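You operate a simulated robot arm through the tools that you are given. There is no shell and no other tool. Be economical: measure what you need, move in short steps, check, and stop when the job is done.

The job below is to be done with a simulated robot arm. You get a single attempt, and the scene is never put back.

## Task
Start a trial wind, stop it part-way with the red button and stand the coil in the red bin.
Fine: the small winder; shut the guard first; the panel's green button once, its red button once; guard open at the end; leave the other controls.
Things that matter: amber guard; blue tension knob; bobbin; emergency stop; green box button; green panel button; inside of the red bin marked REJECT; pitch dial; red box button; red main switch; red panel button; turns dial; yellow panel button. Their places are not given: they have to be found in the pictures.

Only the result counts: the job must be done as asked and must still hold three seconds after the hand-in. Knocking over, shifting, dropping, spilling or breaking anything else fails it.

## Robot
A 6-joint arm with a two-finger parallel gripper, fixed in place. Base frame: the origin is at the foot of the arm, x ahead of it, y to its left, z up. Units: m, rad, N and s.
With the tool pointing down near the work surface it reaches from about 0.28 to 0.8 m from the base axis. Its first joint turns from -2.897 to 2.897 rad. Payload 3.91 kg.
Tool frame: the origin (TCP) lies between the finger pads and is the grasp point; the fingertips stand 0.03 m ahead of it; z points along the fingers, y is the line along which they close. Largest opening 0.11 m; finger width 0.02, thickness 0.01; the body of the gripper, 0.048 by 0.112 m, starts 0.055 m behind the TCP.
Orientation is that of the tool frame in the base frame, as [roll, pitch, yaw] about the fixed x, y, z axes, in that order (R = Rz(yaw) Ry(pitch) Rx(roll)). With the fingers straight down and closing along the base's y, the tool's x points along the base's -x, its y along +y and its z along -z.

## Interface
- The arm moves only by the tool play_rows. Its argument "plan" is a list of rows, each an object (a shift or turn left out is 0, a gripper value left out holds the last) with "dp": the shift along the tool's x, y, z in units of 100 mm (1.0 is 100 mm), a list of three; "rot": the turn, a rotation vector about the tool's x, y, z in units of 180 degrees (1.0 is 180 degrees), a list of three; "hand": the closure, from 0 (fully open) to 1 (shut). In form: [{"dp": [tx, ty, tz], "rot": [ax, ay, az], "hand": hand}, ...]. A call has 1 to 20 rows; each row is the pose to reach, as a shift and turn from the pose commanded when the call began, along the tool's axes at that moment. A call with a number of a shift or a turn outside -1 to 1 is refused whole. A row lasts 0.2 s, in which the tool goes at most 0.05 m and 0.15 rad; a call with a longer step from one row to the next is refused whole, and so is a gripper value outside its range. Where a pose cannot be reached the arm comes as near as it can. A force on the tool above 40 N (or 10 N above the force at the start of the call, whichever is more), or a blocked arm, ends the call early, and 0.2 s more pass. Each finger travels about 0.045 m/s and halts on what it meets, pressing with about 30 N; the grip force reading is that of the motor and also rises with nothing between the fingers. The clock runs only during rows and for 0.2 s after the last one: add rows that repeat a pose to give the fingers time. It gives the time, the measured TCP pose, the force on the tool (base axes), the opening and the grip force at its end, in the units of the frame above (readings bear some noise), with the torque about the TCP (base axes, N m) and any sound that the robot's microphone picked up.
- Cameras (640 x 400 px; columns grow to the right, rows downward): "scene" is fixed at [0.0494, 0.6482, 1.8326]; the picture's right is [-0.70, -0.71, 0.00], its down [-0.44, 0.44, -0.78] and it looks along [0.56, -0.55, -0.62] (base axes); focal length 321 px, centre (320, 200). "wrist" rides on the gripper at [0.077, 0.007, -0.114] in the tool frame; the picture's right is [-0.09, 1.00, 0.00], its down [-0.80, -0.07, -0.59] and it looks along [-0.59, -0.05, 0.80] (tool axes); focal length 270 px, centre (320, 200).
- camera(camera): a new picture of that camera. No time passes.
- move_column(by): slides the trunk up (or, below 0, down) by that many m; the arm rides with it, the base frame stays. It gives what a move gives, with no picture.
- pixel_to_xyz(camera, pixels): for up to 12 pixels [column, row] of the newest picture of that camera ("zoom" is the newest enlarged one), the place [x, y, z] in the base frame of the surface seen there, good to about 0.002 m. No time passes.
- enlarge(camera, box): a new picture of the part [left, top, right, bottom] of that camera's present view, enlarged. No time passes.
- hand_in(): hands the job in; it is judged then, once.

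Keep the steps short. Do not move on a guess: measure, check each grasp and each placing, and mend mistakes. In all there are 80 turns and 54 pictures (those below and enlarged ones count). Leave the gripper open and the arm clear of the work at the hand-in unless told otherwise, and finish with a single line.

The tools are called after "Request:" as a command line: name --argument value ..., lists and objects as JSON in quotes. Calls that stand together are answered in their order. play_rows: Moves the arm, as the interface text tells. Its arguments: {"type":"object","properties":{"plan":{"type":"array","items":{"type":"object","properties":{"dp":{"type":"array","items":{"type":"number"}},"rot":{"type":"array","items":{"type":"number"}},"hand":{"type":"number"}}}}},"required":["plan"]} The other tools are called the same way: move_column (by) slides the trunk up or down; camera (camera) takes a picture; pixel_to_xyz (camera, pixels) gives the place of the surface under pixels of a picture; enlarge (camera, box) takes an enlarged picture of a part of a camera's view; hand_in () hands the job in.

At the start:

```text
time: 0.0
ee_pos: [0.3183, 0.1491, 1.4989]
ee_rot: [3.141, 0.0, -3.141]
ft_force: [0.0, -0.7, 0.4]
ft_torque: [0.01, 0.0, 0.03]
finger_gap: 0.1097
finger_force: 0.1
trunk travel left (down, up): [-0.575, 0.035]
```

scene: 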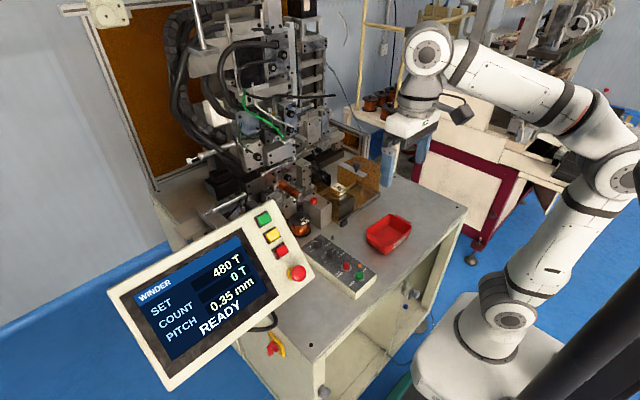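
wrist: 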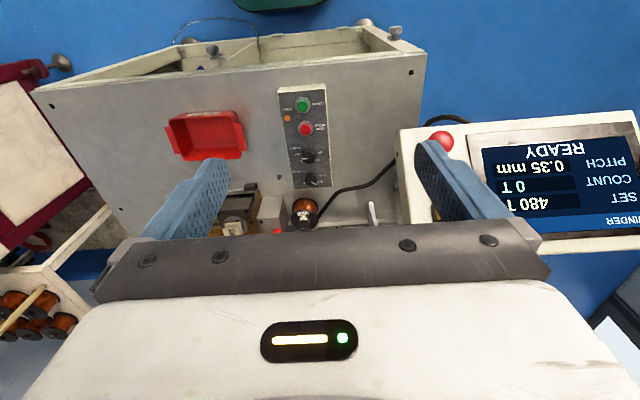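

I see the panel at left, the table with red bin, small winder near (330,200). I'll enlarge the work area first.

Request:
enlarge --camera "scene" --box '[260, 140, 420, 300]'

Request:
enlarge --camera "scene" --box '[100, 190, 320, 390]'

```text
2.50 times, centred on (340, 220) of scene
```

zoom: 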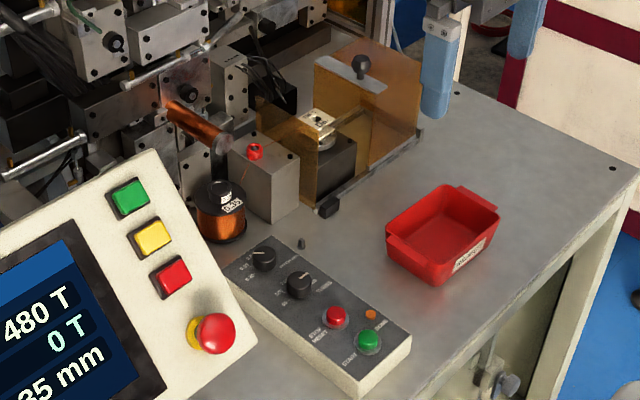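

```text
2.00 times, centred on (210, 290) of scene
```

zoom: 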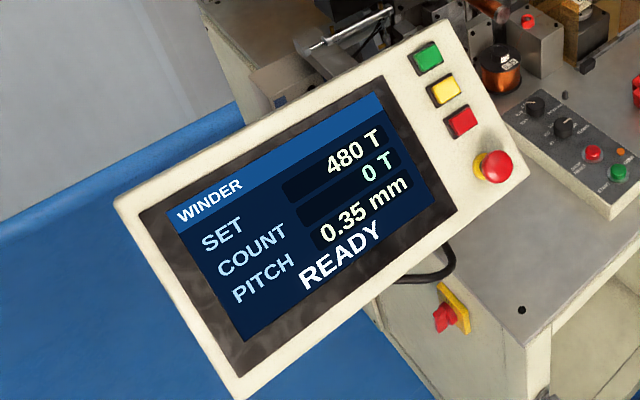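

Next I measure key points in the scene view.

Request:
pixel_to_xyz --camera "scene" --pixels '[[264, 218], [273, 235], [281, 251], [297, 273], [302, 228], [315, 188], [340, 190], [350, 156], [343, 226], [391, 234], [352, 267], [344, 264]]'

Request:
enlarge --camera "scene" --box '[290, 140, 380, 240]'

```text
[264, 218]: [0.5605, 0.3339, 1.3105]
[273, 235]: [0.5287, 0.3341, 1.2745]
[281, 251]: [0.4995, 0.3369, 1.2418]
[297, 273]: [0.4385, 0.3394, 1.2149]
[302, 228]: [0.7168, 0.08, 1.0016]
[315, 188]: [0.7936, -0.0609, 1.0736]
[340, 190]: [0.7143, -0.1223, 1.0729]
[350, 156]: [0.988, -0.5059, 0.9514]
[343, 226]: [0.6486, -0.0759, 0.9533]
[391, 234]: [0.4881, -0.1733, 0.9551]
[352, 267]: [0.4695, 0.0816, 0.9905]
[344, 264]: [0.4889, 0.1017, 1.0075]
```

```text
4.00 times, centred on (335, 190) of scene
```

zoom: 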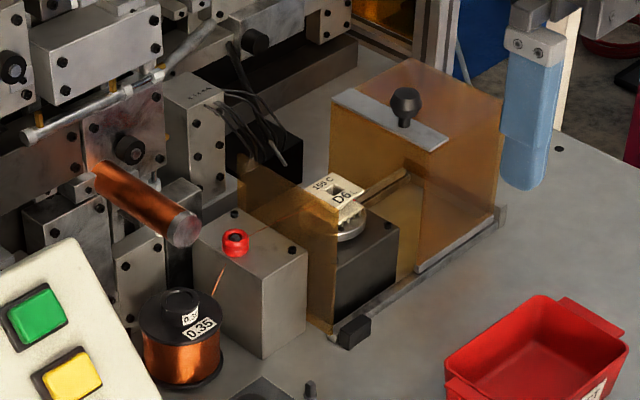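

The amber guard slides on a rail (knob on top at zoom (405,100)), the D6 bobbin sits on the spindle. I measure these.

Request:
pixel_to_xyz --camera "zoom" --pixels '[[405, 98], [405, 125], [335, 93], [436, 147], [412, 60], [500, 100], [418, 270], [496, 222], [355, 330], [335, 190], [350, 228], [380, 240]]'

Request:
enlarge --camera "scene" --box '[315, 150, 365, 210]'

Request:
enlarge --camera "wrist" --box '[160, 80, 400, 250]'

```text
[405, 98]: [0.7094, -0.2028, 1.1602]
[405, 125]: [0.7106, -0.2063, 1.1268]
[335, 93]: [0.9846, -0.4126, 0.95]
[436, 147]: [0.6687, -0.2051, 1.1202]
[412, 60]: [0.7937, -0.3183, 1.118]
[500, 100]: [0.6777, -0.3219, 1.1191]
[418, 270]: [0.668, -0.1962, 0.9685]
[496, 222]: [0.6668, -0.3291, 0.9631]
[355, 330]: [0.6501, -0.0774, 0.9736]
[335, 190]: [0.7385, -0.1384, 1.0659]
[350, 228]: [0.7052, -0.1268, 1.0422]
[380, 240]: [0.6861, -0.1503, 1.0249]
```

```text
6.67 times, centred on (340, 180) of scene
```

zoom: 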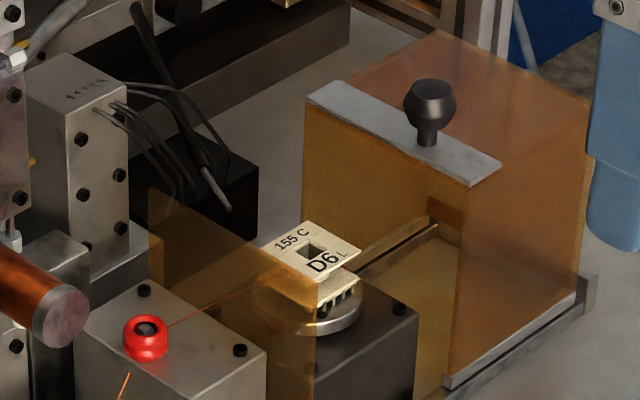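

```text
2.35 times, centred on (280, 165) of wrist
```

zoom: 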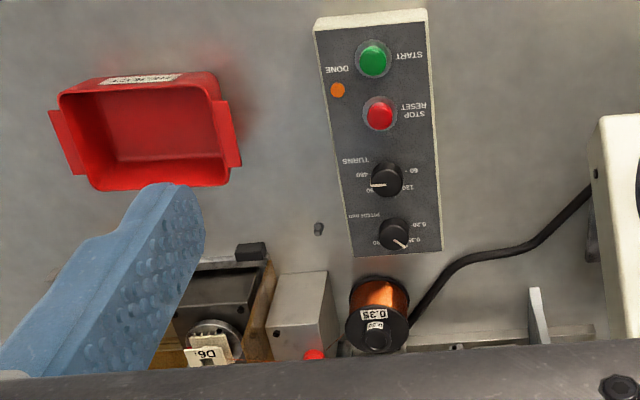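

Next I measure the panel plane (screen bezel corners and button surroundings) and the bin.

Request:
camera --camera "scene"

Request:
pixel_to_xyz --camera "scene" --pixels '[[115, 293], [272, 205], [306, 272], [170, 384], [254, 226], [265, 260], [264, 218], [281, 251], [370, 236], [400, 216], [410, 236], [387, 252]]'

Request:
enlarge --camera "scene" --box '[240, 200, 320, 290]'

```text
46 pictures are left
```

scene: 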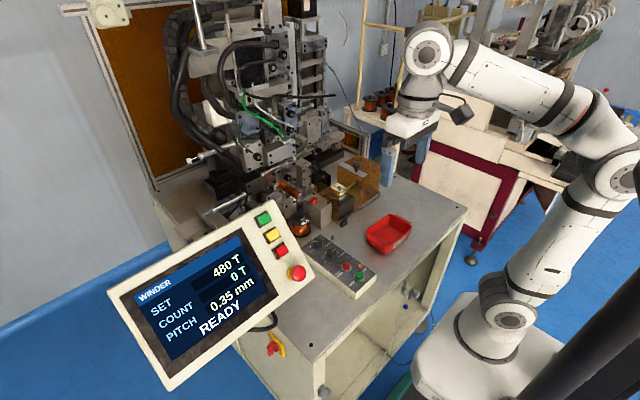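

```text
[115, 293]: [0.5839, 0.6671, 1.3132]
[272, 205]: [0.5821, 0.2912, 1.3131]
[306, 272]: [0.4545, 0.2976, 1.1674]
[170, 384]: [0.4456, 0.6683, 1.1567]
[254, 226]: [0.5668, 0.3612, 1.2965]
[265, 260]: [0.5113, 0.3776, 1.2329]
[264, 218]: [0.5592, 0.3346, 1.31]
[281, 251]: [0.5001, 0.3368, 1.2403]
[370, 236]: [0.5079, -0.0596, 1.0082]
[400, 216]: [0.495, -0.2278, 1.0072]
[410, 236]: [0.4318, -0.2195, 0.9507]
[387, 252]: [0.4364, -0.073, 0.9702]
```

```text
4.44 times, centred on (280, 245) of scene
```

zoom: 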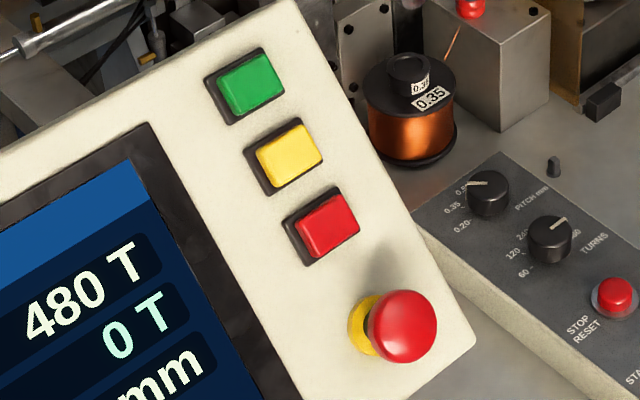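

The panel faces (-0.75, 0, 0.66); buttons stand about 15 mm proud. First the guard. I lower the trunk by 0.3 m so that the knob at (0.71,-0.205,1.145) is comfortably in reach.

Request:
move_column --by -0.3

```text
time: 3.0
ee_pos: [0.3181, 0.149, 1.1987]
ee_rot: [-3.14, 0.0, 3.141]
ft_force: [-0.3, -0.9, 0.1]
ft_torque: [0.01, 0.01, -0.01]
finger_gap: 0.11
finger_force: 0.0
trunk travel left (down, up): [-0.275, 0.335]
```

At z 1.199. I move toward the knob in ≤100 mm steps, rising slightly.

Request:
play_rows --plan '[{"dp": [-0.25, -0.25, -0.2], "hand": 0}, {"dp": [-0.5, -0.5, -0.4]}, {"dp": [-0.75, -0.75, -0.6]}, {"dp": [-1, -1, -0.8]}]'

Request:
play_rows --plan '[{"dp": [-0.33, -0.33, 0]}, {"dp": [-0.66, -0.66, 0]}, {"dp": [-1, -1, 0]}]'

Request:
play_rows --plan '[{"dp": [-0.33, -0.33, 0]}, {"dp": [-0.66, -0.66, 0]}, {"dp": [-1, -1, 0]}]'

Request:
camera --camera "wrist"

```text
time: 4.0
ee_pos: [0.4146, 0.0505, 1.2376]
ee_rot: [3.141, 0.005, 3.141]
ft_force: [-0.7, 0.7, -0.6]
ft_torque: [0.0, 0.01, 0.0]
finger_gap: 0.1098
finger_force: 0.0
out of reach, approached as far as the arm can: row 3, 4
trunk travel left (down, up): [-0.275, 0.335]
```

```text
time: 4.8
ee_pos: [0.506, -0.0488, 1.218]
ee_rot: [3.14, 0.005, 3.141]
ft_force: [0.1, 0.7, -0.3]
ft_torque: [-0.02, -0.02, -0.01]
finger_gap: 0.1101
finger_force: 0.1
out of reach, approached as far as the arm can: row 1, 2, 3
trunk travel left (down, up): [-0.275, 0.335]
```

```text
time: 5.6
ee_pos: [0.5765, -0.1369, 1.1765]
ee_rot: [-3.141, 0.005, -3.141]
ft_force: [-0.2, 0.1, 0.2]
ft_torque: [-0.03, -0.01, 0.02]
finger_gap: 0.11
finger_force: 0.0
out of reach, approached as far as the arm can: row 1, 2, 3
trunk travel left (down, up): [-0.275, 0.335]
```

```text
44 pictures are left
```

wrist: 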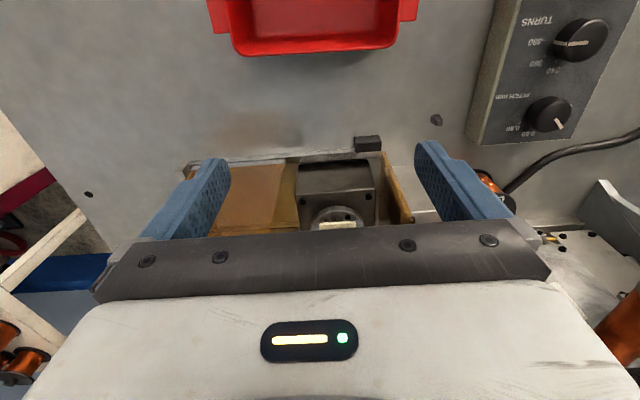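

The arm is at its upper reach limit here; I raise the trunk 0.25 m to gain height margin.

Request:
move_column --by 0.25

Request:
play_rows --plan '[{"dp": [-0.3, -0.2, 0.3]}, {"dp": [-0.6, -0.4, 0.6]}, {"dp": [-1, -0.66, 1]}]'

```text
time: 8.2
ee_pos: [0.5762, -0.138, 1.4256]
ee_rot: [-3.139, 0.003, 3.14]
ft_force: [-0.1, 0.2, -0.5]
ft_torque: [-0.03, -0.02, 0.0]
finger_gap: 0.1099
finger_force: 0.1
trunk travel left (down, up): [-0.525, 0.085]
```

```text
refused: row 3 steps farther than a row can; nothing moved
```

The step was too long; I use smaller rows.

Request:
play_rows --plan '[{"dp": [-0.25, -0.16, 0.25]}, {"dp": [-0.5, -0.33, 0.5]}, {"dp": [-0.75, -0.5, 0.75]}, {"dp": [-1, -0.66, 1]}]'

Request:
play_rows --plan '[{"dp": [-0.17, 0, 0.3]}, {"dp": [-0.34, 0, 0.6]}, {"dp": [-0.34, 0, 0.6]}]'

Request:
camera --camera "wrist"

Request:
enlarge --camera "scene" --box '[290, 80, 450, 240]'

```text
time: 9.2
ee_pos: [0.6702, -0.2018, 1.3234]
ee_rot: [-3.14, 0.003, 3.141]
ft_force: [-0.1, 0.1, 0.2]
ft_torque: [0.01, 0.01, -0.03]
finger_gap: 0.1102
finger_force: 0.0
out of reach, approached as far as the arm can: row 4
trunk travel left (down, up): [-0.525, 0.085]
```

```text
time: 10.0
ee_pos: [0.7033, -0.2005, 1.2643]
ee_rot: [-3.14, 0.003, 3.141]
ft_force: [0.2, 0.4, 0.0]
ft_torque: [0.01, -0.01, 0.03]
finger_gap: 0.11
finger_force: 0.0
trunk travel left (down, up): [-0.525, 0.085]
```

```text
43 pictures are left
```

wrist: 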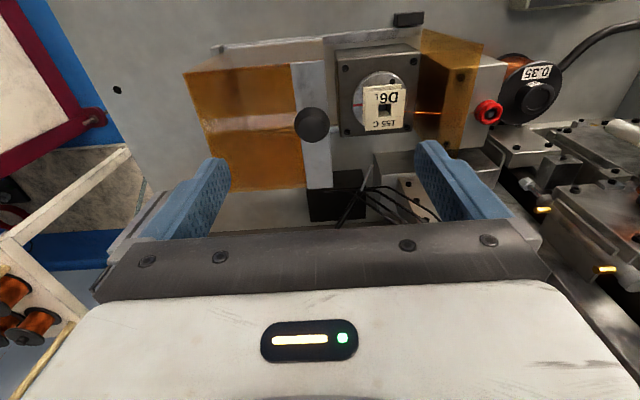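

```text
2.50 times, centred on (370, 160) of scene
```

zoom: 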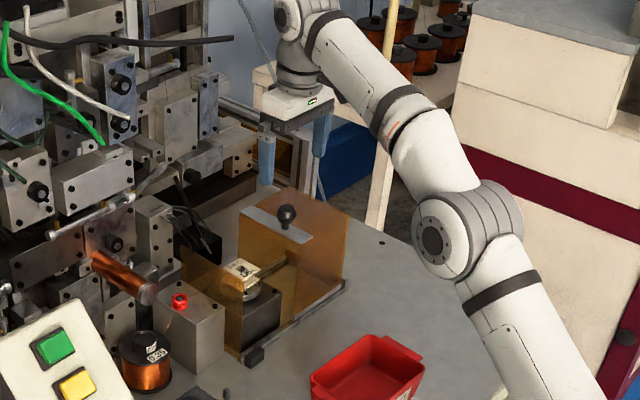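

Now the wrist view shows everything; I measure the knob (312,125), bobbin, guard edges and nearby obstacles.

Request:
pixel_to_xyz --camera "wrist" --pixels '[[312, 122], [300, 128], [324, 128], [375, 96], [378, 120], [411, 92], [442, 55], [479, 50], [320, 70], [325, 180], [345, 170], [470, 155]]'

Request:
enlarge --camera "wrist" --box '[280, 30, 520, 180]'

```text
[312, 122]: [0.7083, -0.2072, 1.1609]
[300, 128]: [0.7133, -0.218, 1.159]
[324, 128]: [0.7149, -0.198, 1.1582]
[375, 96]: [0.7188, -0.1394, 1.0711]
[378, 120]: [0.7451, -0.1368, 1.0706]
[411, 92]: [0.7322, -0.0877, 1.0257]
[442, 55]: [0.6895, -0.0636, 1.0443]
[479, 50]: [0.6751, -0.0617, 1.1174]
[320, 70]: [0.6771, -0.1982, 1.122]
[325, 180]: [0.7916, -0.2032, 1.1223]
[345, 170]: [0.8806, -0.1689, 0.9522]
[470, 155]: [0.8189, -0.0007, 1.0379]
```

```text
2.67 times, centred on (400, 105) of wrist
```

zoom: 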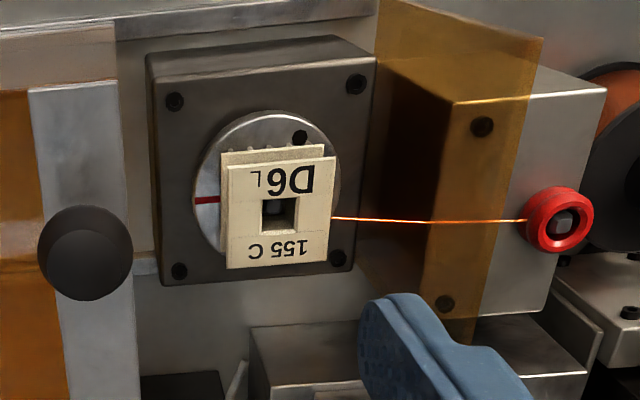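

Knob centre is about (0.711,-0.207), top 1.161. I descend to z≈1.163 (tips 1.133, above the guard's top at 1.122) and close on it.

Request:
play_rows --plan '[{"dp": [-0.08, -0.065, 0.4]}, {"dp": [-0.08, -0.065, 0.75]}, {"dp": [-0.08, -0.065, 1.0]}, {"dp": [-0.08, -0.065, 1.0]}, {"dp": [-0.08, -0.065, 1.0], "hand": 1}, {"dp": [-0.08, -0.065, 1.0], "hand": 1}, {"dp": [-0.08, -0.065, 1.0], "hand": 1}, {"dp": [-0.08, -0.065, 1.0], "hand": 1}, {"dp": [-0.08, -0.065, 1.0], "hand": 1}, {"dp": [-0.08, -0.065, 1.0], "hand": 1}, {"dp": [-0.08, -0.065, 1.0], "hand": 1}]'

```text
time: 12.4
ee_pos: [0.7138, -0.2078, 1.1621]
ee_rot: [-3.141, 0.003, -3.141]
ft_force: [-0.5, 0.2, -1.0]
ft_torque: [-0.01, 0.01, 0.03]
finger_gap: 0.0313
finger_force: 44.6
trunk travel left (down, up): [-0.525, 0.085]
```

Gripped (gap 31 mm). Now I slide the guard +y by 100 mm.

Request:
play_rows --plan '[{"dp": [0, 0.15, 0]}, {"dp": [0, 0.3, 0]}, {"dp": [0, 0.45, 0]}, {"dp": [0, 0.6, 0]}, {"dp": [0, 0.75, 0]}, {"dp": [0, 0.9, 0]}, {"dp": [0, 1.0, 0]}]'

Request:
camera --camera "scene"

Request:
enlarge --camera "scene" --box '[290, 120, 390, 240]'

```text
time: 14.0
ee_pos: [0.7127, -0.1088, 1.1617]
ee_rot: [3.141, 0.0, -3.141]
ft_force: [-1.1, 0.0, -8.9]
ft_torque: [-0.22, -0.93, 0.01]
finger_gap: 0.0314
finger_force: 45.3
trunk travel left (down, up): [-0.525, 0.085]
```

```text
40 pictures are left
```

scene: 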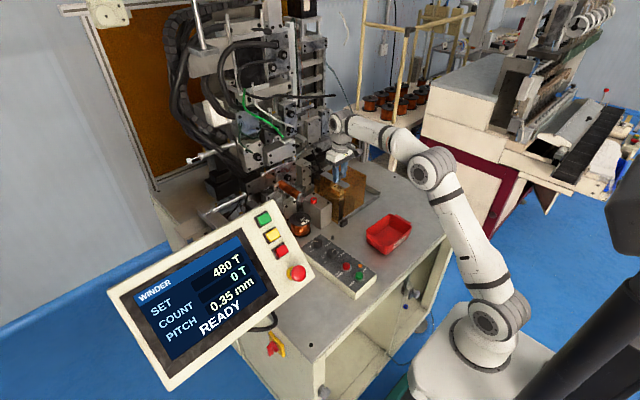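

```text
3.33 times, centred on (340, 180) of scene
```

zoom: 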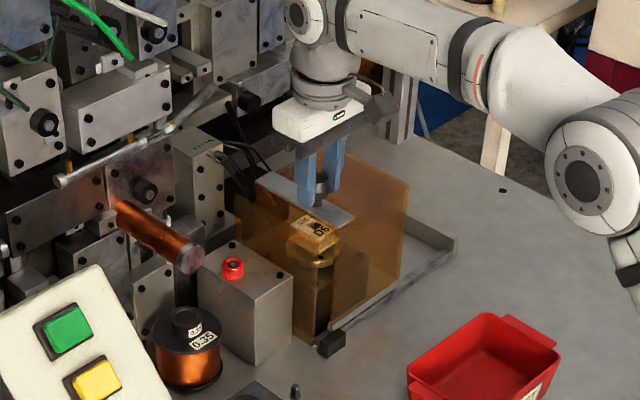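

Guard moves. I continue in small steps until it meets the stop.

Request:
play_rows --plan '[{"dp": [0, 0.07, 0]}, {"dp": [0, 0.13, 0]}, {"dp": [0, 0.18, 0]}, {"dp": [0, 0.23, 0]}, {"dp": [0, 0.28, 0]}, {"dp": [0, 0.33, 0]}]'

Request:
enlarge --camera "scene" --box '[290, 120, 390, 240]'

```text
time: 15.4
ee_pos: [0.7128, -0.0808, 1.1631]
ee_rot: [-3.14, 0.0, 3.139]
ft_force: [-6.1, -18.9, -14.4]
ft_torque: [-0.41, 0.48, 0.07]
finger_gap: 0.031
finger_force: 44.1
trunk travel left (down, up): [-0.525, 0.085]
```

```text
3.33 times, centred on (340, 180) of scene
```

zoom: 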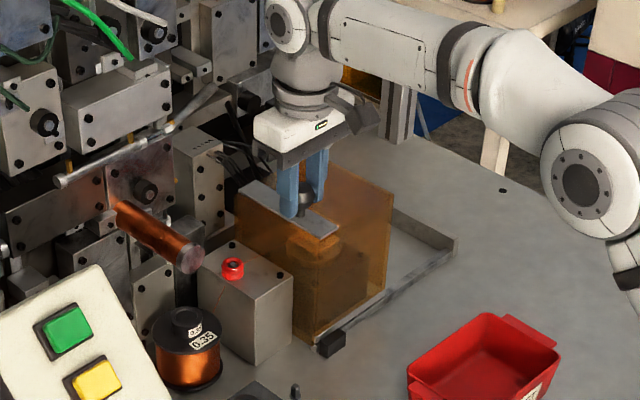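

Guard is against its stop (−19 N in y at y=−0.081). I open the fingers and rise.

Request:
play_rows --plan '[{"dp": [0, -0.02, 0], "hand": 0}, {"dp": [0, -0.03, 0]}, {"dp": [0, -0.03, 0]}, {"dp": [0, -0.03, 0]}, {"dp": [0, -0.03, 0]}, {"dp": [0, -0.03, -0.3]}, {"dp": [0, -0.03, -0.6]}, {"dp": [0.2, -0.03, -0.95]}]'

Request:
camera --camera "wrist"

```text
time: 17.2
ee_pos: [0.6903, -0.0795, 1.2611]
ee_rot: [-3.138, 0.003, -3.141]
ft_force: [-0.4, -0.2, 0.3]
ft_torque: [0.02, -0.02, 0.0]
finger_gap: 0.11
finger_force: 0.0
trunk travel left (down, up): [-0.525, 0.085]
```

```text
37 pictures are left
```

wrist: 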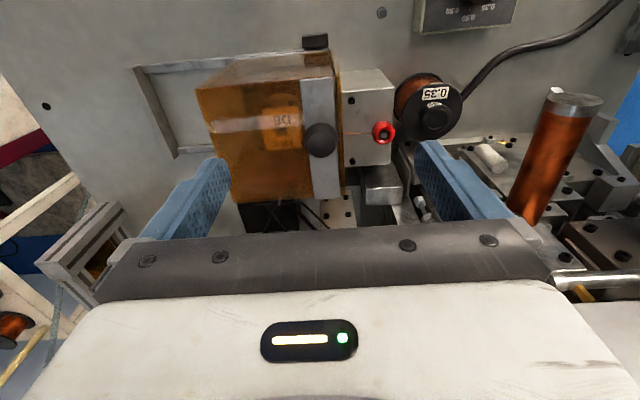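

Guard is shut. I retreat toward the panel in steps, staying in front of it.

Request:
play_rows --plan '[{"dp": [0.25, 0.1, -0.25]}, {"dp": [0.5, 0.25, -0.5]}, {"dp": [0.75, 0.4, -0.75]}, {"dp": [1, 0.6, -1]}]'

Request:
play_rows --plan '[{"dp": [0.33, 0.33, 0]}, {"dp": [0.66, 0.66, 0]}, {"dp": [1, 1, 0]}]'

Request:
play_rows --plan '[{"dp": [0.3, 0.3, 0], "hand": 1}, {"dp": [0.6, 0.66, 0]}, {"dp": [0.8, 1, 0]}]'

Request:
play_rows --plan '[{"dp": [0, 0.17, 0], "rot": [0, -0.0452, 0]}, {"dp": [0, 0.33, 0], "rot": [0, -0.0903, 0]}, {"dp": [0, 0.5, 0], "rot": [0, -0.1355, 0]}, {"dp": [0, 0.67, 0], "rot": [0, -0.1807, 0]}, {"dp": [0, 0.83, 0], "rot": [0, -0.2258, 0]}, {"dp": [0, 1, 0], "rot": [0, -0.271, 0]}]'

```text
time: 18.2
ee_pos: [0.5903, -0.0177, 1.3575]
ee_rot: [-3.139, 0.003, -3.142]
ft_force: [-0.2, 0.1, -0.6]
ft_torque: [0.0, -0.02, 0.01]
finger_gap: 0.1099
finger_force: 0.0
trunk travel left (down, up): [-0.525, 0.085]
```

```text
time: 19.0
ee_pos: [0.491, 0.0855, 1.3576]
ee_rot: [-3.14, 0.003, -3.141]
ft_force: [-0.9, 1.3, -0.3]
ft_torque: [0.0, -0.03, 0.01]
finger_gap: 0.1099
finger_force: 0.0
trunk travel left (down, up): [-0.525, 0.085]
```

```text
time: 19.8
ee_pos: [0.4121, 0.1829, 1.3576]
ee_rot: [-3.138, 0.004, -3.141]
ft_force: [0.4, 0.9, 0.3]
ft_torque: [-0.02, -0.02, 0.04]
finger_gap: 0.0393
finger_force: 0.0
trunk travel left (down, up): [-0.525, 0.085]
```

```text
time: 21.2
ee_pos: [0.4123, 0.2818, 1.3575]
ee_rot: [3.141, 0.857, 3.141]
ft_force: [-0.7, 0.5, 0.2]
ft_torque: [0.01, 0.01, -0.02]
finger_gap: 0.0001
finger_force: 29.6
trunk travel left (down, up): [-0.525, 0.085]
```

Tilted perpendicular to the panel, fingers shut. Wrist picture to check the buttons.

Request:
camera --camera "wrist"

```text
36 pictures are left
```

wrist: 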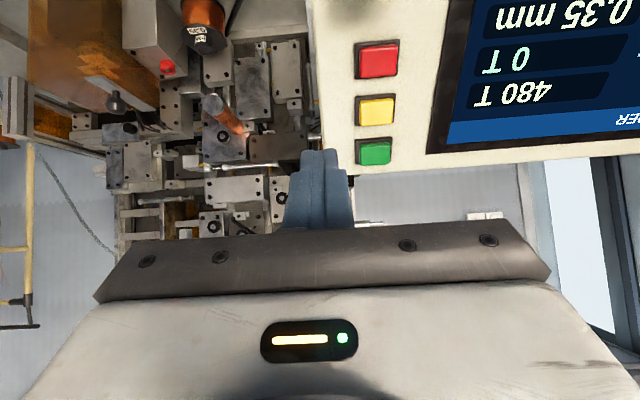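

Request:
pixel_to_xyz --camera "wrist" --pixels '[[376, 151], [376, 110], [377, 61], [366, 149], [387, 149], [376, 158], [376, 75], [345, 100]]'

```text
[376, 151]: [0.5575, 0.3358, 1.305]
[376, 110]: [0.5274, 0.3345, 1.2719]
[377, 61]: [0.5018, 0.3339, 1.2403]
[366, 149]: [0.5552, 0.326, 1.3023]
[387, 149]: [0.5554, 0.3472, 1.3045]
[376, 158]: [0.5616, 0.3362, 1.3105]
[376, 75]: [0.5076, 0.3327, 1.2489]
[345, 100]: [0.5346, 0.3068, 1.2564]
```

Buttons match the scene measurement. I approach to 28 mm off the green button along its normal.

Request:
play_rows --plan '[{"dp": [-0.3, 0.2, 0.2]}, {"dp": [-0.5, 0.4, 0.45]}, {"dp": [-0.585, 0.53, 0.7]}, {"dp": [-0.585, 0.53, 0.85]}, {"dp": [-0.585, 0.53, 0.85]}]'

Request:
camera --camera "wrist"

Request:
enlarge --camera "scene" --box '[200, 130, 340, 290]'

```text
time: 22.4
ee_pos: [0.5151, 0.3339, 1.3449]
ee_rot: [-3.139, 0.856, -3.141]
ft_force: [0.4, -0.8, 1.1]
ft_torque: [0.01, 0.02, 0.0]
finger_gap: 0.0
finger_force: 30.1
trunk travel left (down, up): [-0.525, 0.085]
```

```text
35 pictures are left
```

wrist: 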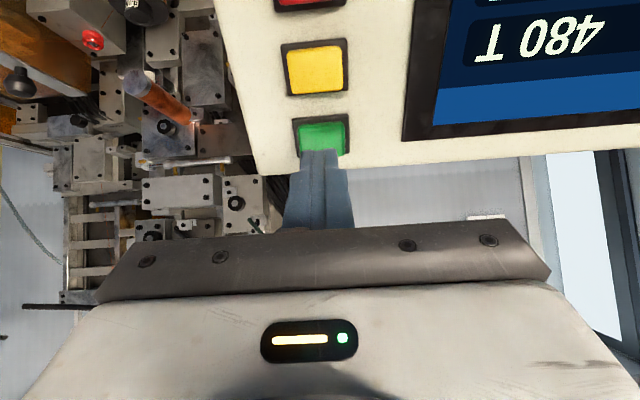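

```text
2.50 times, centred on (270, 210) of scene
```

zoom: 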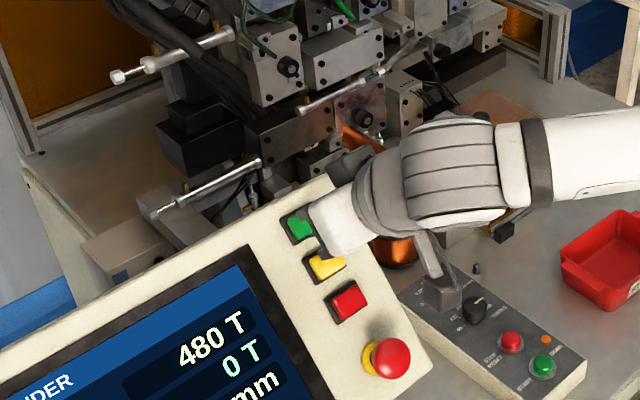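

Aligned over green, ~27 mm off. I press about 5 mm deep and pull back 30 mm.

Request:
play_rows --plan '[{"dp": [-0.01, 0.01, 0.15]}, {"dp": [-0.01, 0.01, 0.25]}, {"dp": [-0.01, 0.01, 0.29]}, {"dp": [-0.01, 0.01, 0.32]}, {"dp": [-0.01, 0.01, 0.32]}, {"dp": [-0.01, 0.01, 0.2]}, {"dp": [-0.01, 0.01, 0.0]}]'

Request:
enlarge --camera "scene" --box '[100, 190, 320, 390]'

```text
time: 24.0
ee_pos: [0.5145, 0.3349, 1.3474]
ee_rot: [-3.141, 0.854, 3.141]
ft_force: [0.3, 0.4, 0.1]
ft_torque: [-0.02, 0.01, 0.02]
finger_gap: 0.0
finger_force: 30.3
trunk travel left (down, up): [-0.525, 0.085]
heard: click
```

```text
2.00 times, centred on (210, 290) of scene
```

zoom: 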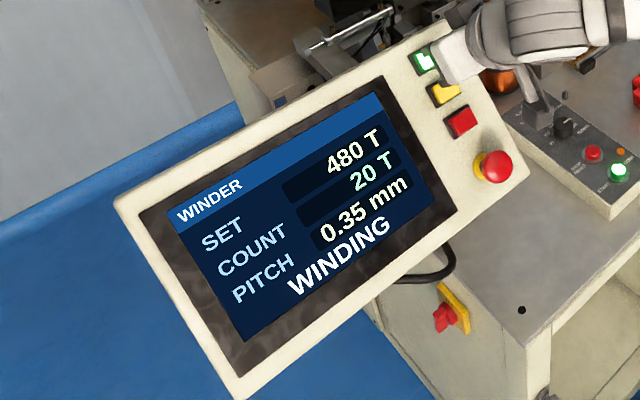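

Winding has started (20 T). I move 90 mm down-slope to the red panel button, staying 30 mm off.

Request:
play_rows --plan '[{"dp": [0.4, 0, 0]}, {"dp": [0.8, 0, 0]}, {"dp": [0.897, 0.005, 0]}, {"dp": [0.897, 0.005, 0]}]'

Request:
camera --camera "wrist"

```text
time: 25.0
ee_pos: [0.4573, 0.3359, 1.278]
ee_rot: [-3.14, 0.855, -3.14]
ft_force: [1.0, -0.2, 0.6]
ft_torque: [-0.04, 0.0, -0.01]
finger_gap: 0.0
finger_force: 29.7
trunk travel left (down, up): [-0.525, 0.085]
```

```text
32 pictures are left
```

wrist: 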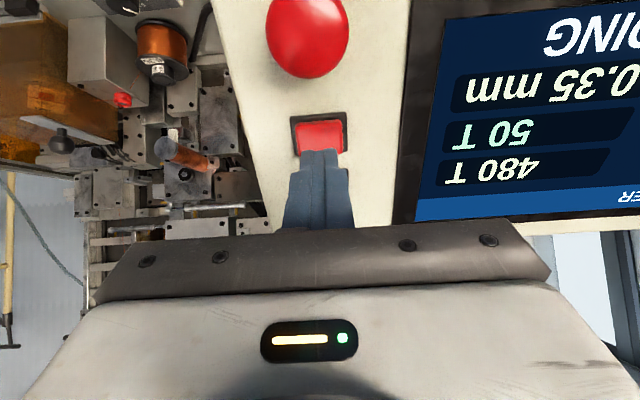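

Aligned on red (50 T). I press it the same way.

Request:
play_rows --plan '[{"dp": [0, 0, 0.15]}, {"dp": [0, 0, 0.25]}, {"dp": [0, 0, 0.29]}, {"dp": [0, 0, 0.325]}, {"dp": [0, 0, 0.325]}, {"dp": [0, 0, 0.2]}, {"dp": [0, 0, 0.0]}]'

Request:
camera --camera "wrist"

```text
time: 26.6
ee_pos: [0.4572, 0.3354, 1.2796]
ee_rot: [-3.141, 0.854, -3.141]
ft_force: [0.5, 0.0, 1.0]
ft_torque: [-0.01, -0.05, 0.01]
finger_gap: 0.0
finger_force: 29.8
trunk travel left (down, up): [-0.525, 0.085]
heard: click
```

```text
31 pictures are left
```

wrist: 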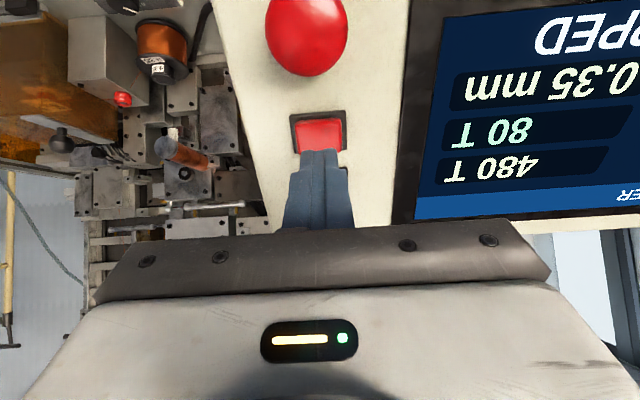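

Stopped at 80 T. I back off and straighten the tool, returning toward the guard knob.

Request:
play_rows --plan '[{"dp": [0, 0, -0.4], "hand": 0}, {"dp": [0, -0.3, -0.7]}, {"dp": [0, -0.6, -1]}, {"dp": [0, -1, -1]}]'

Request:
play_rows --plan '[{"dp": [0, -0.17, 0], "rot": [0, 0.0452, 0]}, {"dp": [0, -0.33, 0], "rot": [0, 0.0903, 0]}, {"dp": [0, -0.5, 0], "rot": [0, 0.1355, 0]}, {"dp": [0, -0.67, 0], "rot": [0, 0.1807, 0]}, {"dp": [0, -0.83, 0], "rot": [0, 0.2258, 0]}, {"dp": [0, -1, 0], "rot": [0, 0.2716, 0]}]'

Request:
play_rows --plan '[{"dp": [-0.33, -0.33, 0]}, {"dp": [-0.66, -0.66, 0]}, {"dp": [-1, -1, 0]}]'

Request:
play_rows --plan '[{"dp": [-0.33, -0.3, 0]}, {"dp": [-0.66, -0.6, 0]}, {"dp": [-1, -0.9, 0.2]}]'

```text
time: 27.6
ee_pos: [0.3803, 0.2372, 1.346]
ee_rot: [-3.142, 0.856, 3.141]
ft_force: [0.2, 0.0, 0.3]
ft_torque: [-0.01, 0.03, 0.03]
finger_gap: 0.0866
finger_force: 0.0
trunk travel left (down, up): [-0.525, 0.085]
```

```text
time: 29.0
ee_pos: [0.3818, 0.1349, 1.3442]
ee_rot: [-3.14, -0.002, -3.141]
ft_force: [0.6, 0.2, -0.2]
ft_torque: [-0.04, 0.01, 0.0]
finger_gap: 0.1099
finger_force: 0.1
trunk travel left (down, up): [-0.525, 0.085]
```

```text
time: 29.8
ee_pos: [0.4825, 0.0349, 1.3432]
ee_rot: [3.142, 0.0, 3.139]
ft_force: [0.1, -0.7, -1.2]
ft_torque: [0.01, 0.01, 0.0]
finger_gap: 0.11
finger_force: 0.1
trunk travel left (down, up): [-0.525, 0.085]
```

```text
time: 30.6
ee_pos: [0.5831, -0.0565, 1.3205]
ee_rot: [-3.141, -0.002, -3.141]
ft_force: [0.8, -0.7, -0.7]
ft_torque: [-0.03, 0.03, 0.01]
finger_gap: 0.1098
finger_force: 0.1
trunk travel left (down, up): [-0.525, 0.085]
```

Next above the knob, then down on it and grip.

Request:
play_rows --plan '[{"dp": [-0.4, -0.1, 0.2]}, {"dp": [-0.8, -0.2, 0.4]}, {"dp": [-1, -0.245, 0.58]}]'

Request:
play_rows --plan '[{"dp": [-0.3, 0, 0]}, {"dp": [-0.3, 0, 0.4]}, {"dp": [-0.3, 0, 0.8]}, {"dp": [-0.3, 0, 1.0]}, {"dp": [-0.3, 0, 1.0]}, {"dp": [-0.3, 0, 1.0], "hand": 1}, {"dp": [-0.3, 0, 1.0]}, {"dp": [-0.3, 0, 1.0]}, {"dp": [-0.3, 0, 1.0]}, {"dp": [-0.3, 0, 1.0]}, {"dp": [-0.3, 0, 1.0]}, {"dp": [-0.3, 0, 1.0]}]'

```text
time: 31.4
ee_pos: [0.6805, -0.0795, 1.2645]
ee_rot: [-3.14, 0.001, -3.141]
ft_force: [0.6, 0.5, -0.5]
ft_torque: [-0.01, 0.05, 0.01]
finger_gap: 0.1099
finger_force: 0.0
trunk travel left (down, up): [-0.525, 0.085]
```

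```text
time: 34.0
ee_pos: [0.7103, -0.0804, 1.1681]
ee_rot: [-3.141, 0.002, 3.141]
ft_force: [0.9, -8.8, 0.9]
ft_torque: [-0.32, -0.04, -0.11]
finger_gap: 0.0313
finger_force: 44.8
trunk travel left (down, up): [-0.525, 0.085]
```

Gripped. I slide the guard back to its original position (y −0.207).

Request:
play_rows --plan '[{"dp": [0, -0.15, 0]}, {"dp": [0, -0.3, 0]}, {"dp": [0, -0.45, 0]}, {"dp": [0, -0.6, 0]}, {"dp": [0, -0.75, 0]}, {"dp": [0, -0.9, 0]}, {"dp": [0, -1.0, 0]}]'

Request:
play_rows --plan '[{"dp": [0, -0.1, 0]}, {"dp": [0, -0.2, 0]}, {"dp": [0, -0.26, 0]}, {"dp": [0, -0.26, 0]}]'

```text
time: 35.6
ee_pos: [0.7109, -0.1786, 1.1676]
ee_rot: [-3.14, 0.0, 3.141]
ft_force: [-6.5, -0.4, 1.2]
ft_torque: [0.21, 0.25, -0.02]
finger_gap: 0.0313
finger_force: 45.2
trunk travel left (down, up): [-0.525, 0.085]
```

```text
time: 36.6
ee_pos: [0.7106, -0.2057, 1.1671]
ee_rot: [3.141, 0.002, 3.141]
ft_force: [-6.4, 0.3, -1.7]
ft_torque: [-0.03, -0.49, 0.03]
finger_gap: 0.031
finger_force: 45.2
trunk travel left (down, up): [-0.525, 0.085]
```

Two or three more mm to make sure it is fully open, then release and rise.

Request:
play_rows --plan '[{"dp": [0, -0.03, 0]}, {"dp": [0, -0.03, 0]}, {"dp": [0, -0.025, 0], "hand": 0}, {"dp": [0, -0.025, 0]}, {"dp": [0, -0.025, 0]}, {"dp": [0, -0.025, 0]}, {"dp": [0, -0.025, 0]}, {"dp": [0, -0.025, -0.35]}, {"dp": [0.2, 0.2, -0.7]}, {"dp": [0.4, 0.4, -1.0]}]'

Request:
camera --camera "wrist"

Request:
enlarge --camera "scene" --box '[300, 140, 380, 220]'

```text
time: 38.8
ee_pos: [0.6713, -0.1634, 1.2645]
ee_rot: [-3.139, 0.003, 3.141]
ft_force: [-0.6, 0.1, 0.1]
ft_torque: [0.0, 0.0, 0.0]
finger_gap: 0.1098
finger_force: 0.1
trunk travel left (down, up): [-0.525, 0.085]
```

```text
30 pictures are left
```

wrist: 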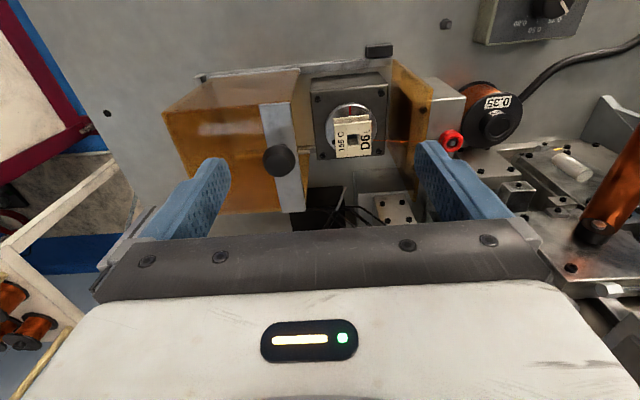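

```text
5.00 times, centred on (340, 180) of scene
```

zoom: 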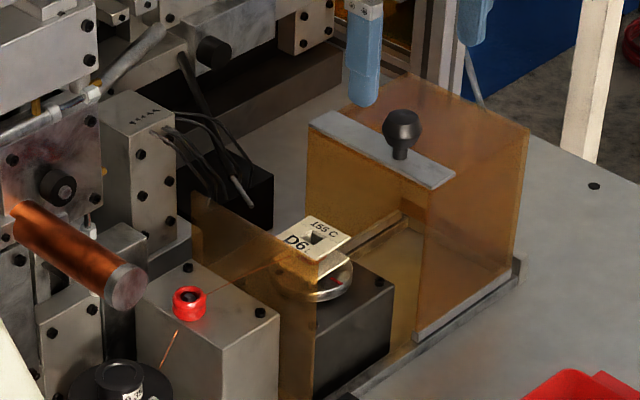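

Guard is open; bobbin has turned ~90°. I zoom in to measure the bobbin.

Request:
enlarge --camera "wrist" --box '[310, 70, 400, 180]'

Request:
enlarge --camera "scene" --box '[325, 175, 357, 207]'

```text
3.64 times, centred on (355, 125) of wrist
```

zoom: 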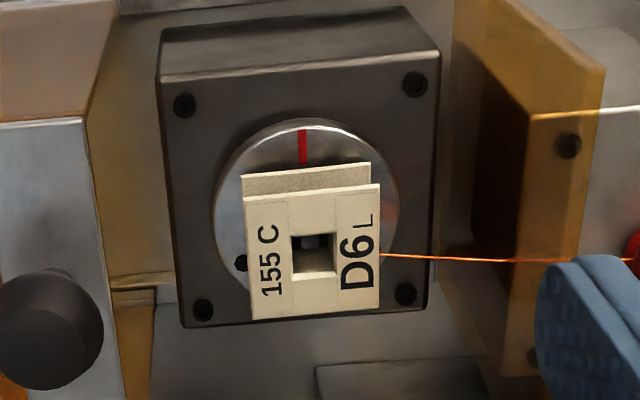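

```text
12.50 times, centred on (341, 191) of scene
```

zoom: 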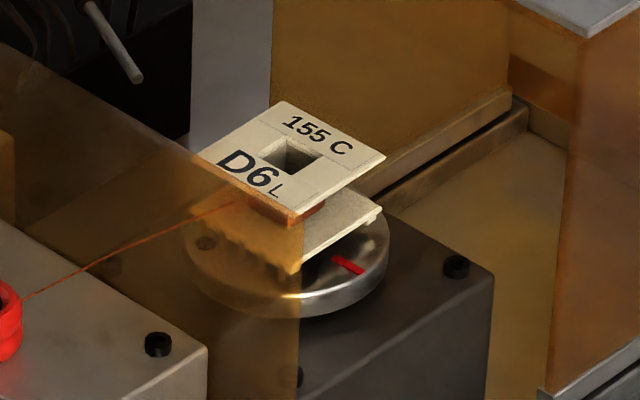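

I measure bobbin corners in both pictures.

Request:
pixel_to_xyz --camera "zoom" --pixels '[[285, 106], [380, 157], [294, 210], [206, 156], [376, 208], [303, 262], [320, 245], [345, 265], [350, 300], [420, 270]]'

Request:
pixel_to_xyz --camera "wrist" --pixels '[[336, 126], [370, 123], [369, 155], [338, 156], [353, 119], [352, 140], [353, 107]]'

```text
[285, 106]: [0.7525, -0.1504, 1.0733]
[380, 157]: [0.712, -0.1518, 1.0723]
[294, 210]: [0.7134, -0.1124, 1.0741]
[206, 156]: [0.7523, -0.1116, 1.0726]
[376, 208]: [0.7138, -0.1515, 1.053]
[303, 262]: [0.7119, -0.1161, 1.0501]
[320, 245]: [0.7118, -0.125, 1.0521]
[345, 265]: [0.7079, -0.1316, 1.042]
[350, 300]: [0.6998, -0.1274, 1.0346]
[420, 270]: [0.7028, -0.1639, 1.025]
```

```text
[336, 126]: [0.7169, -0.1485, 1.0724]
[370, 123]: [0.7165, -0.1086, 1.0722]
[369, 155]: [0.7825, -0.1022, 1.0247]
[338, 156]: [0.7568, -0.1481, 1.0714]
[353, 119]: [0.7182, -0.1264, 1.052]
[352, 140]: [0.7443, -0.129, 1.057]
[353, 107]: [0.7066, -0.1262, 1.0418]
```

Bobbin centre ≈ (0.733,-0.131), top 1.073, lower flange 1.047–1.053, wire leaves to +y. I turn the tool 90° so fingers close along x (clear of guard, panel and wire) and hover above.

Request:
play_rows --plan '[{"dp": [-0.06, 0.03, 0], "rot": [0, 0, 0.0455]}, {"dp": [-0.12, 0.06, 0], "rot": [0, 0, 0.091]}, {"dp": [-0.18, 0.09, 0], "rot": [0, 0, 0.1365]}, {"dp": [-0.24, 0.12, 0], "rot": [0, 0, 0.182]}, {"dp": [-0.3, 0.15, 0], "rot": [0, 0, 0.2275]}, {"dp": [-0.36, 0.18, 0], "rot": [0, 0, 0.273]}, {"dp": [-0.42, 0.21, 0], "rot": [0, 0, 0.3185]}, {"dp": [-0.48, 0.24, 0], "rot": [0, 0, 0.364]}, {"dp": [-0.54, 0.28, 0.1], "rot": [0, 0, 0.4095]}, {"dp": [-0.6, 0.31, 0.2], "rot": [0, 0, 0.455]}, {"dp": [-0.617, 0.324, 0.3], "rot": [0, 0, 0.5]}, {"dp": [-0.617, 0.324, 0.3], "rot": [0, 0, 0.5]}]'

Request:
camera --camera "wrist"

Request:
enlarge --camera "scene" --box '[280, 80, 400, 220]'

```text
time: 41.4
ee_pos: [0.7325, -0.1331, 1.2375]
ee_rot: [3.14, 0.003, 1.568]
ft_force: [-0.4, -0.7, -0.3]
ft_torque: [0.0, 0.02, -0.03]
finger_gap: 0.1099
finger_force: 0.1
trunk travel left (down, up): [-0.525, 0.085]
```

```text
26 pictures are left
```

wrist: 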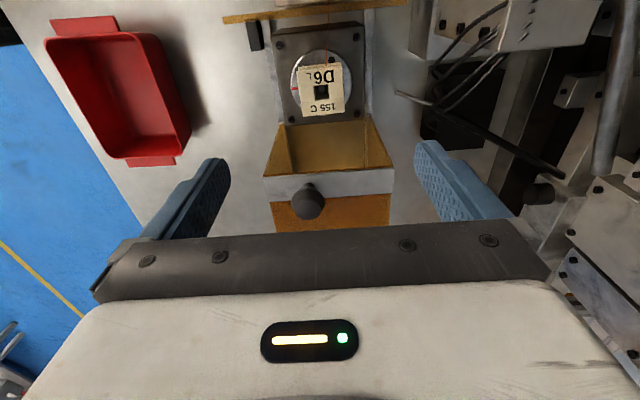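

```text
2.86 times, centred on (340, 150) of scene
```

zoom: 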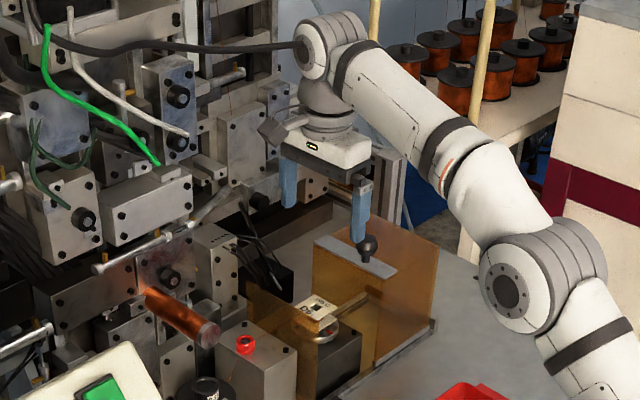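

I measure the bobbin corners from here.

Request:
enlarge --camera "wrist" --box '[280, 40, 370, 130]'

Request:
pixel_to_xyz --camera "wrist" --pixels '[[303, 67], [341, 64], [344, 111], [305, 116], [320, 90], [302, 90], [342, 90]]'

```text
4.44 times, centred on (325, 85) of wrist
```

zoom: 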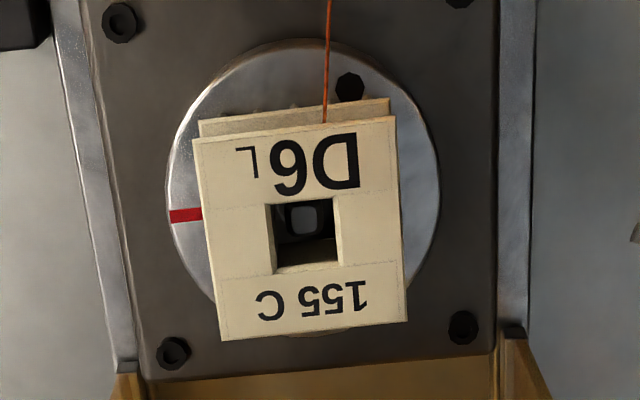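

```text
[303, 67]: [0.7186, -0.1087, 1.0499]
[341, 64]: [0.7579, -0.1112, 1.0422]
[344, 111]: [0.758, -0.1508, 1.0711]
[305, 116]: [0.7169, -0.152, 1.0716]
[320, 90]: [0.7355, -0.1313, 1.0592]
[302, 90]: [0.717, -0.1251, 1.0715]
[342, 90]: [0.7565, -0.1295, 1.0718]
```

Centre between both views ≈ (0.7345,-0.1315), sides aligned with the axes. I descend to z 1.077.

Request:
play_rows --plan '[{"dp": [0.015, 0.02, 0.4], "hand": 0}, {"dp": [0.015, 0.02, 0.8]}, {"dp": [0.015, 0.02, 1.0]}]'

Request:
play_rows --plan '[{"dp": [0, 0, 0.3]}, {"dp": [0, 0, 0.5]}, {"dp": [0, 0, 0.58]}, {"dp": [0, 0, 0.58]}]'

Request:
enlarge --camera "scene" --box '[310, 150, 370, 210]'

Request:
camera --camera "wrist"

```text
time: 42.2
ee_pos: [0.7346, -0.1316, 1.137]
ee_rot: [3.14, 0.002, 1.571]
ft_force: [0.9, -0.3, 0.5]
ft_torque: [0.01, -0.03, -0.02]
finger_gap: 0.1101
finger_force: 0.1
trunk travel left (down, up): [-0.525, 0.085]
```

```text
time: 43.2
ee_pos: [0.7344, -0.1315, 1.0778]
ee_rot: [3.14, 0.002, 1.569]
ft_force: [0.6, 0.7, -0.6]
ft_torque: [0.02, 0.02, -0.03]
finger_gap: 0.1104
finger_force: 0.0
trunk travel left (down, up): [-0.525, 0.085]
```

```text
6.67 times, centred on (340, 180) of scene
```

zoom: 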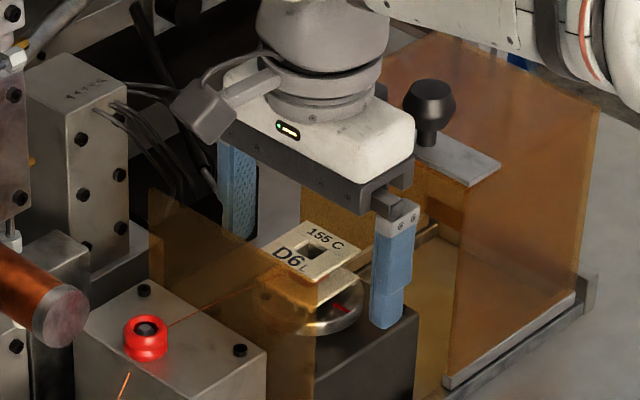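

```text
22 pictures are left
```

wrist: 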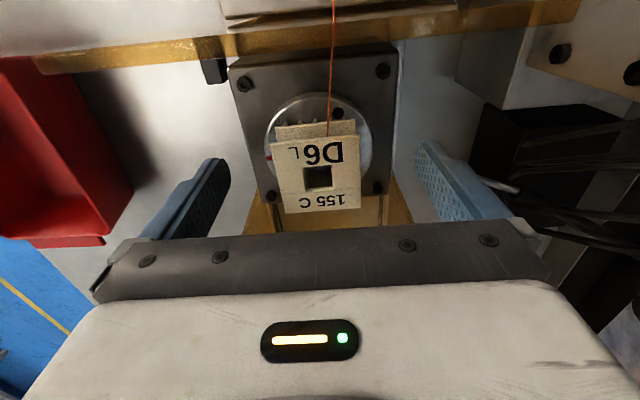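

Well placed. I close on the flanges.

Request:
play_rows --plan '[{"dp": [0, 0, 0], "hand": 1}, {"dp": [0, 0, 0]}, {"dp": [0, 0, 0]}, {"dp": [0, 0, 0]}, {"dp": [0, 0, 0]}, {"dp": [0, 0, 0]}]'

```text
time: 44.6
ee_pos: [0.7356, -0.1315, 1.0782]
ee_rot: [-3.142, 0.003, 1.572]
ft_force: [0.1, 0.4, -0.7]
ft_torque: [0.01, 0.0, 0.01]
finger_gap: 0.043
finger_force: 30.0
trunk travel left (down, up): [-0.525, 0.085]
```

Gripped (43 mm, no side force). I lift slowly 40 mm and look.

Request:
play_rows --plan '[{"dp": [0, 0, -0.05]}, {"dp": [0, 0, -0.1]}, {"dp": [0, 0, -0.2]}, {"dp": [0, 0, -0.3]}, {"dp": [0, 0, -0.4]}]'

Request:
enlarge --camera "scene" --box '[310, 140, 370, 200]'

```text
time: 45.8
ee_pos: [0.7356, -0.1326, 1.1176]
ee_rot: [3.14, 0.005, 1.57]
ft_force: [-0.6, -0.7, -0.9]
ft_torque: [0.0, -0.02, -0.03]
finger_gap: 0.0435
finger_force: 30.0
trunk travel left (down, up): [-0.525, 0.085]
```

```text
6.67 times, centred on (340, 170) of scene
```

zoom: 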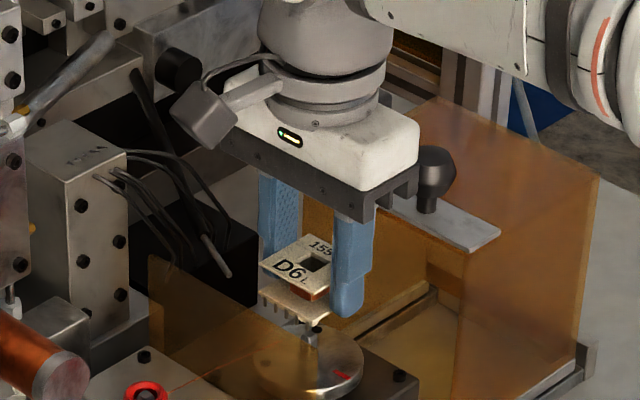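

Bobbin is free of the post. I rise and carry it toward the bin.

Request:
play_rows --plan '[{"dp": [0, 0, -0.3]}, {"dp": [0, 0, -0.6]}, {"dp": [0, -0.2, -0.85]}, {"dp": [0, -0.6, -0.85]}, {"dp": [0, -1, -0.85]}]'

Request:
play_rows --plan '[{"dp": [0, -0.3, 0]}, {"dp": [0, -0.65, 0]}, {"dp": [0, -0.9, 0]}, {"dp": [0, -1.0, 0]}]'

Request:
camera --camera "scene"

Request:
camera --camera "wrist"

```text
time: 47.0
ee_pos: [0.6338, -0.1306, 1.2045]
ee_rot: [3.14, 0.001, 1.572]
ft_force: [-0.4, -0.9, -0.3]
ft_torque: [0.0, -0.02, 0.0]
finger_gap: 0.0433
finger_force: 29.5
trunk travel left (down, up): [-0.525, 0.085]
```

```text
time: 48.0
ee_pos: [0.5344, -0.1333, 1.204]
ee_rot: [3.14, 0.001, 1.571]
ft_force: [-0.2, 0.7, 0.1]
ft_torque: [-0.02, -0.01, 0.01]
finger_gap: 0.043
finger_force: 29.9
trunk travel left (down, up): [-0.525, 0.085]
```

```text
20 pictures are left
```

scene: 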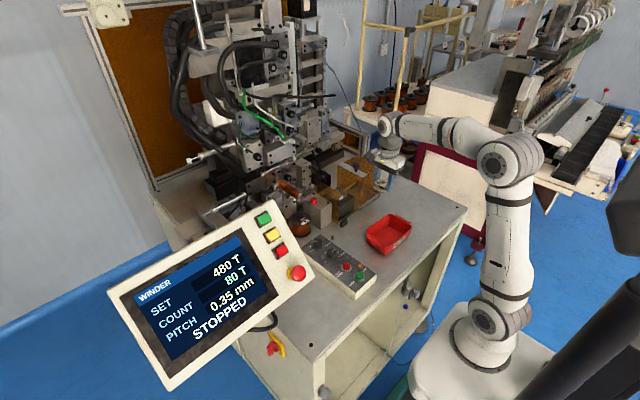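

```text
19 pictures are left
```

wrist: 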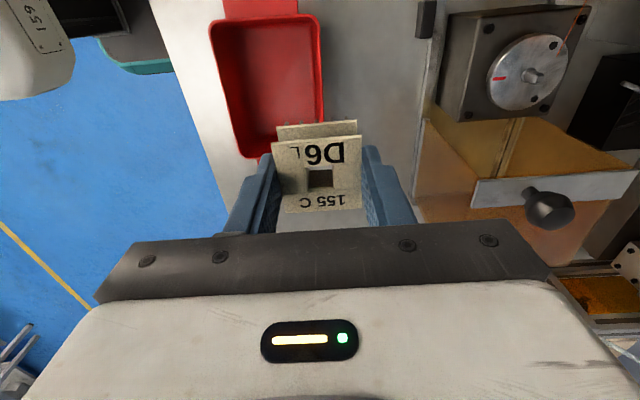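

Bobbin is held level, wire is off. I measure the bin's rim and floor.

Request:
enlarge --camera "scene" --box '[355, 200, 425, 270]'

Request:
pixel_to_xyz --camera "wrist" --pixels '[[225, 40], [305, 30], [318, 60], [321, 100], [250, 100], [270, 80], [260, 60], [300, 60], [213, 60], [230, 110]]'

```text
5.71 times, centred on (390, 235) of scene
```

zoom: 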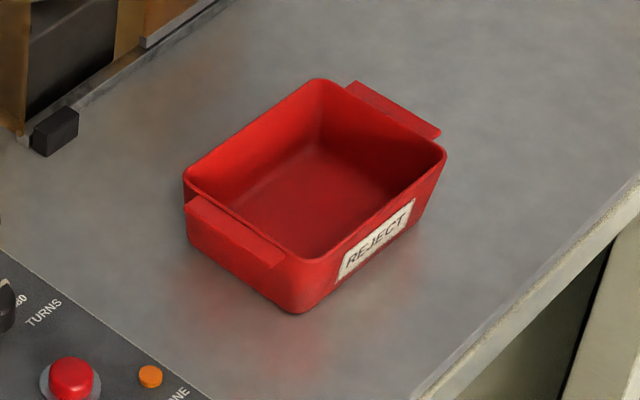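

```text
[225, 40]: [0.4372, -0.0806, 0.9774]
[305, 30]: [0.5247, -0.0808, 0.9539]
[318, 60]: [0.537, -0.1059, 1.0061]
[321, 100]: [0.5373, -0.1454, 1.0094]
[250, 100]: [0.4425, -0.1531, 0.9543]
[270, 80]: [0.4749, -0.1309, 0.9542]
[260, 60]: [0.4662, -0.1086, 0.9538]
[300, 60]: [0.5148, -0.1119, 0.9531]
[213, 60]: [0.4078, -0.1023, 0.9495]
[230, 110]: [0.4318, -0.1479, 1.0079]
```

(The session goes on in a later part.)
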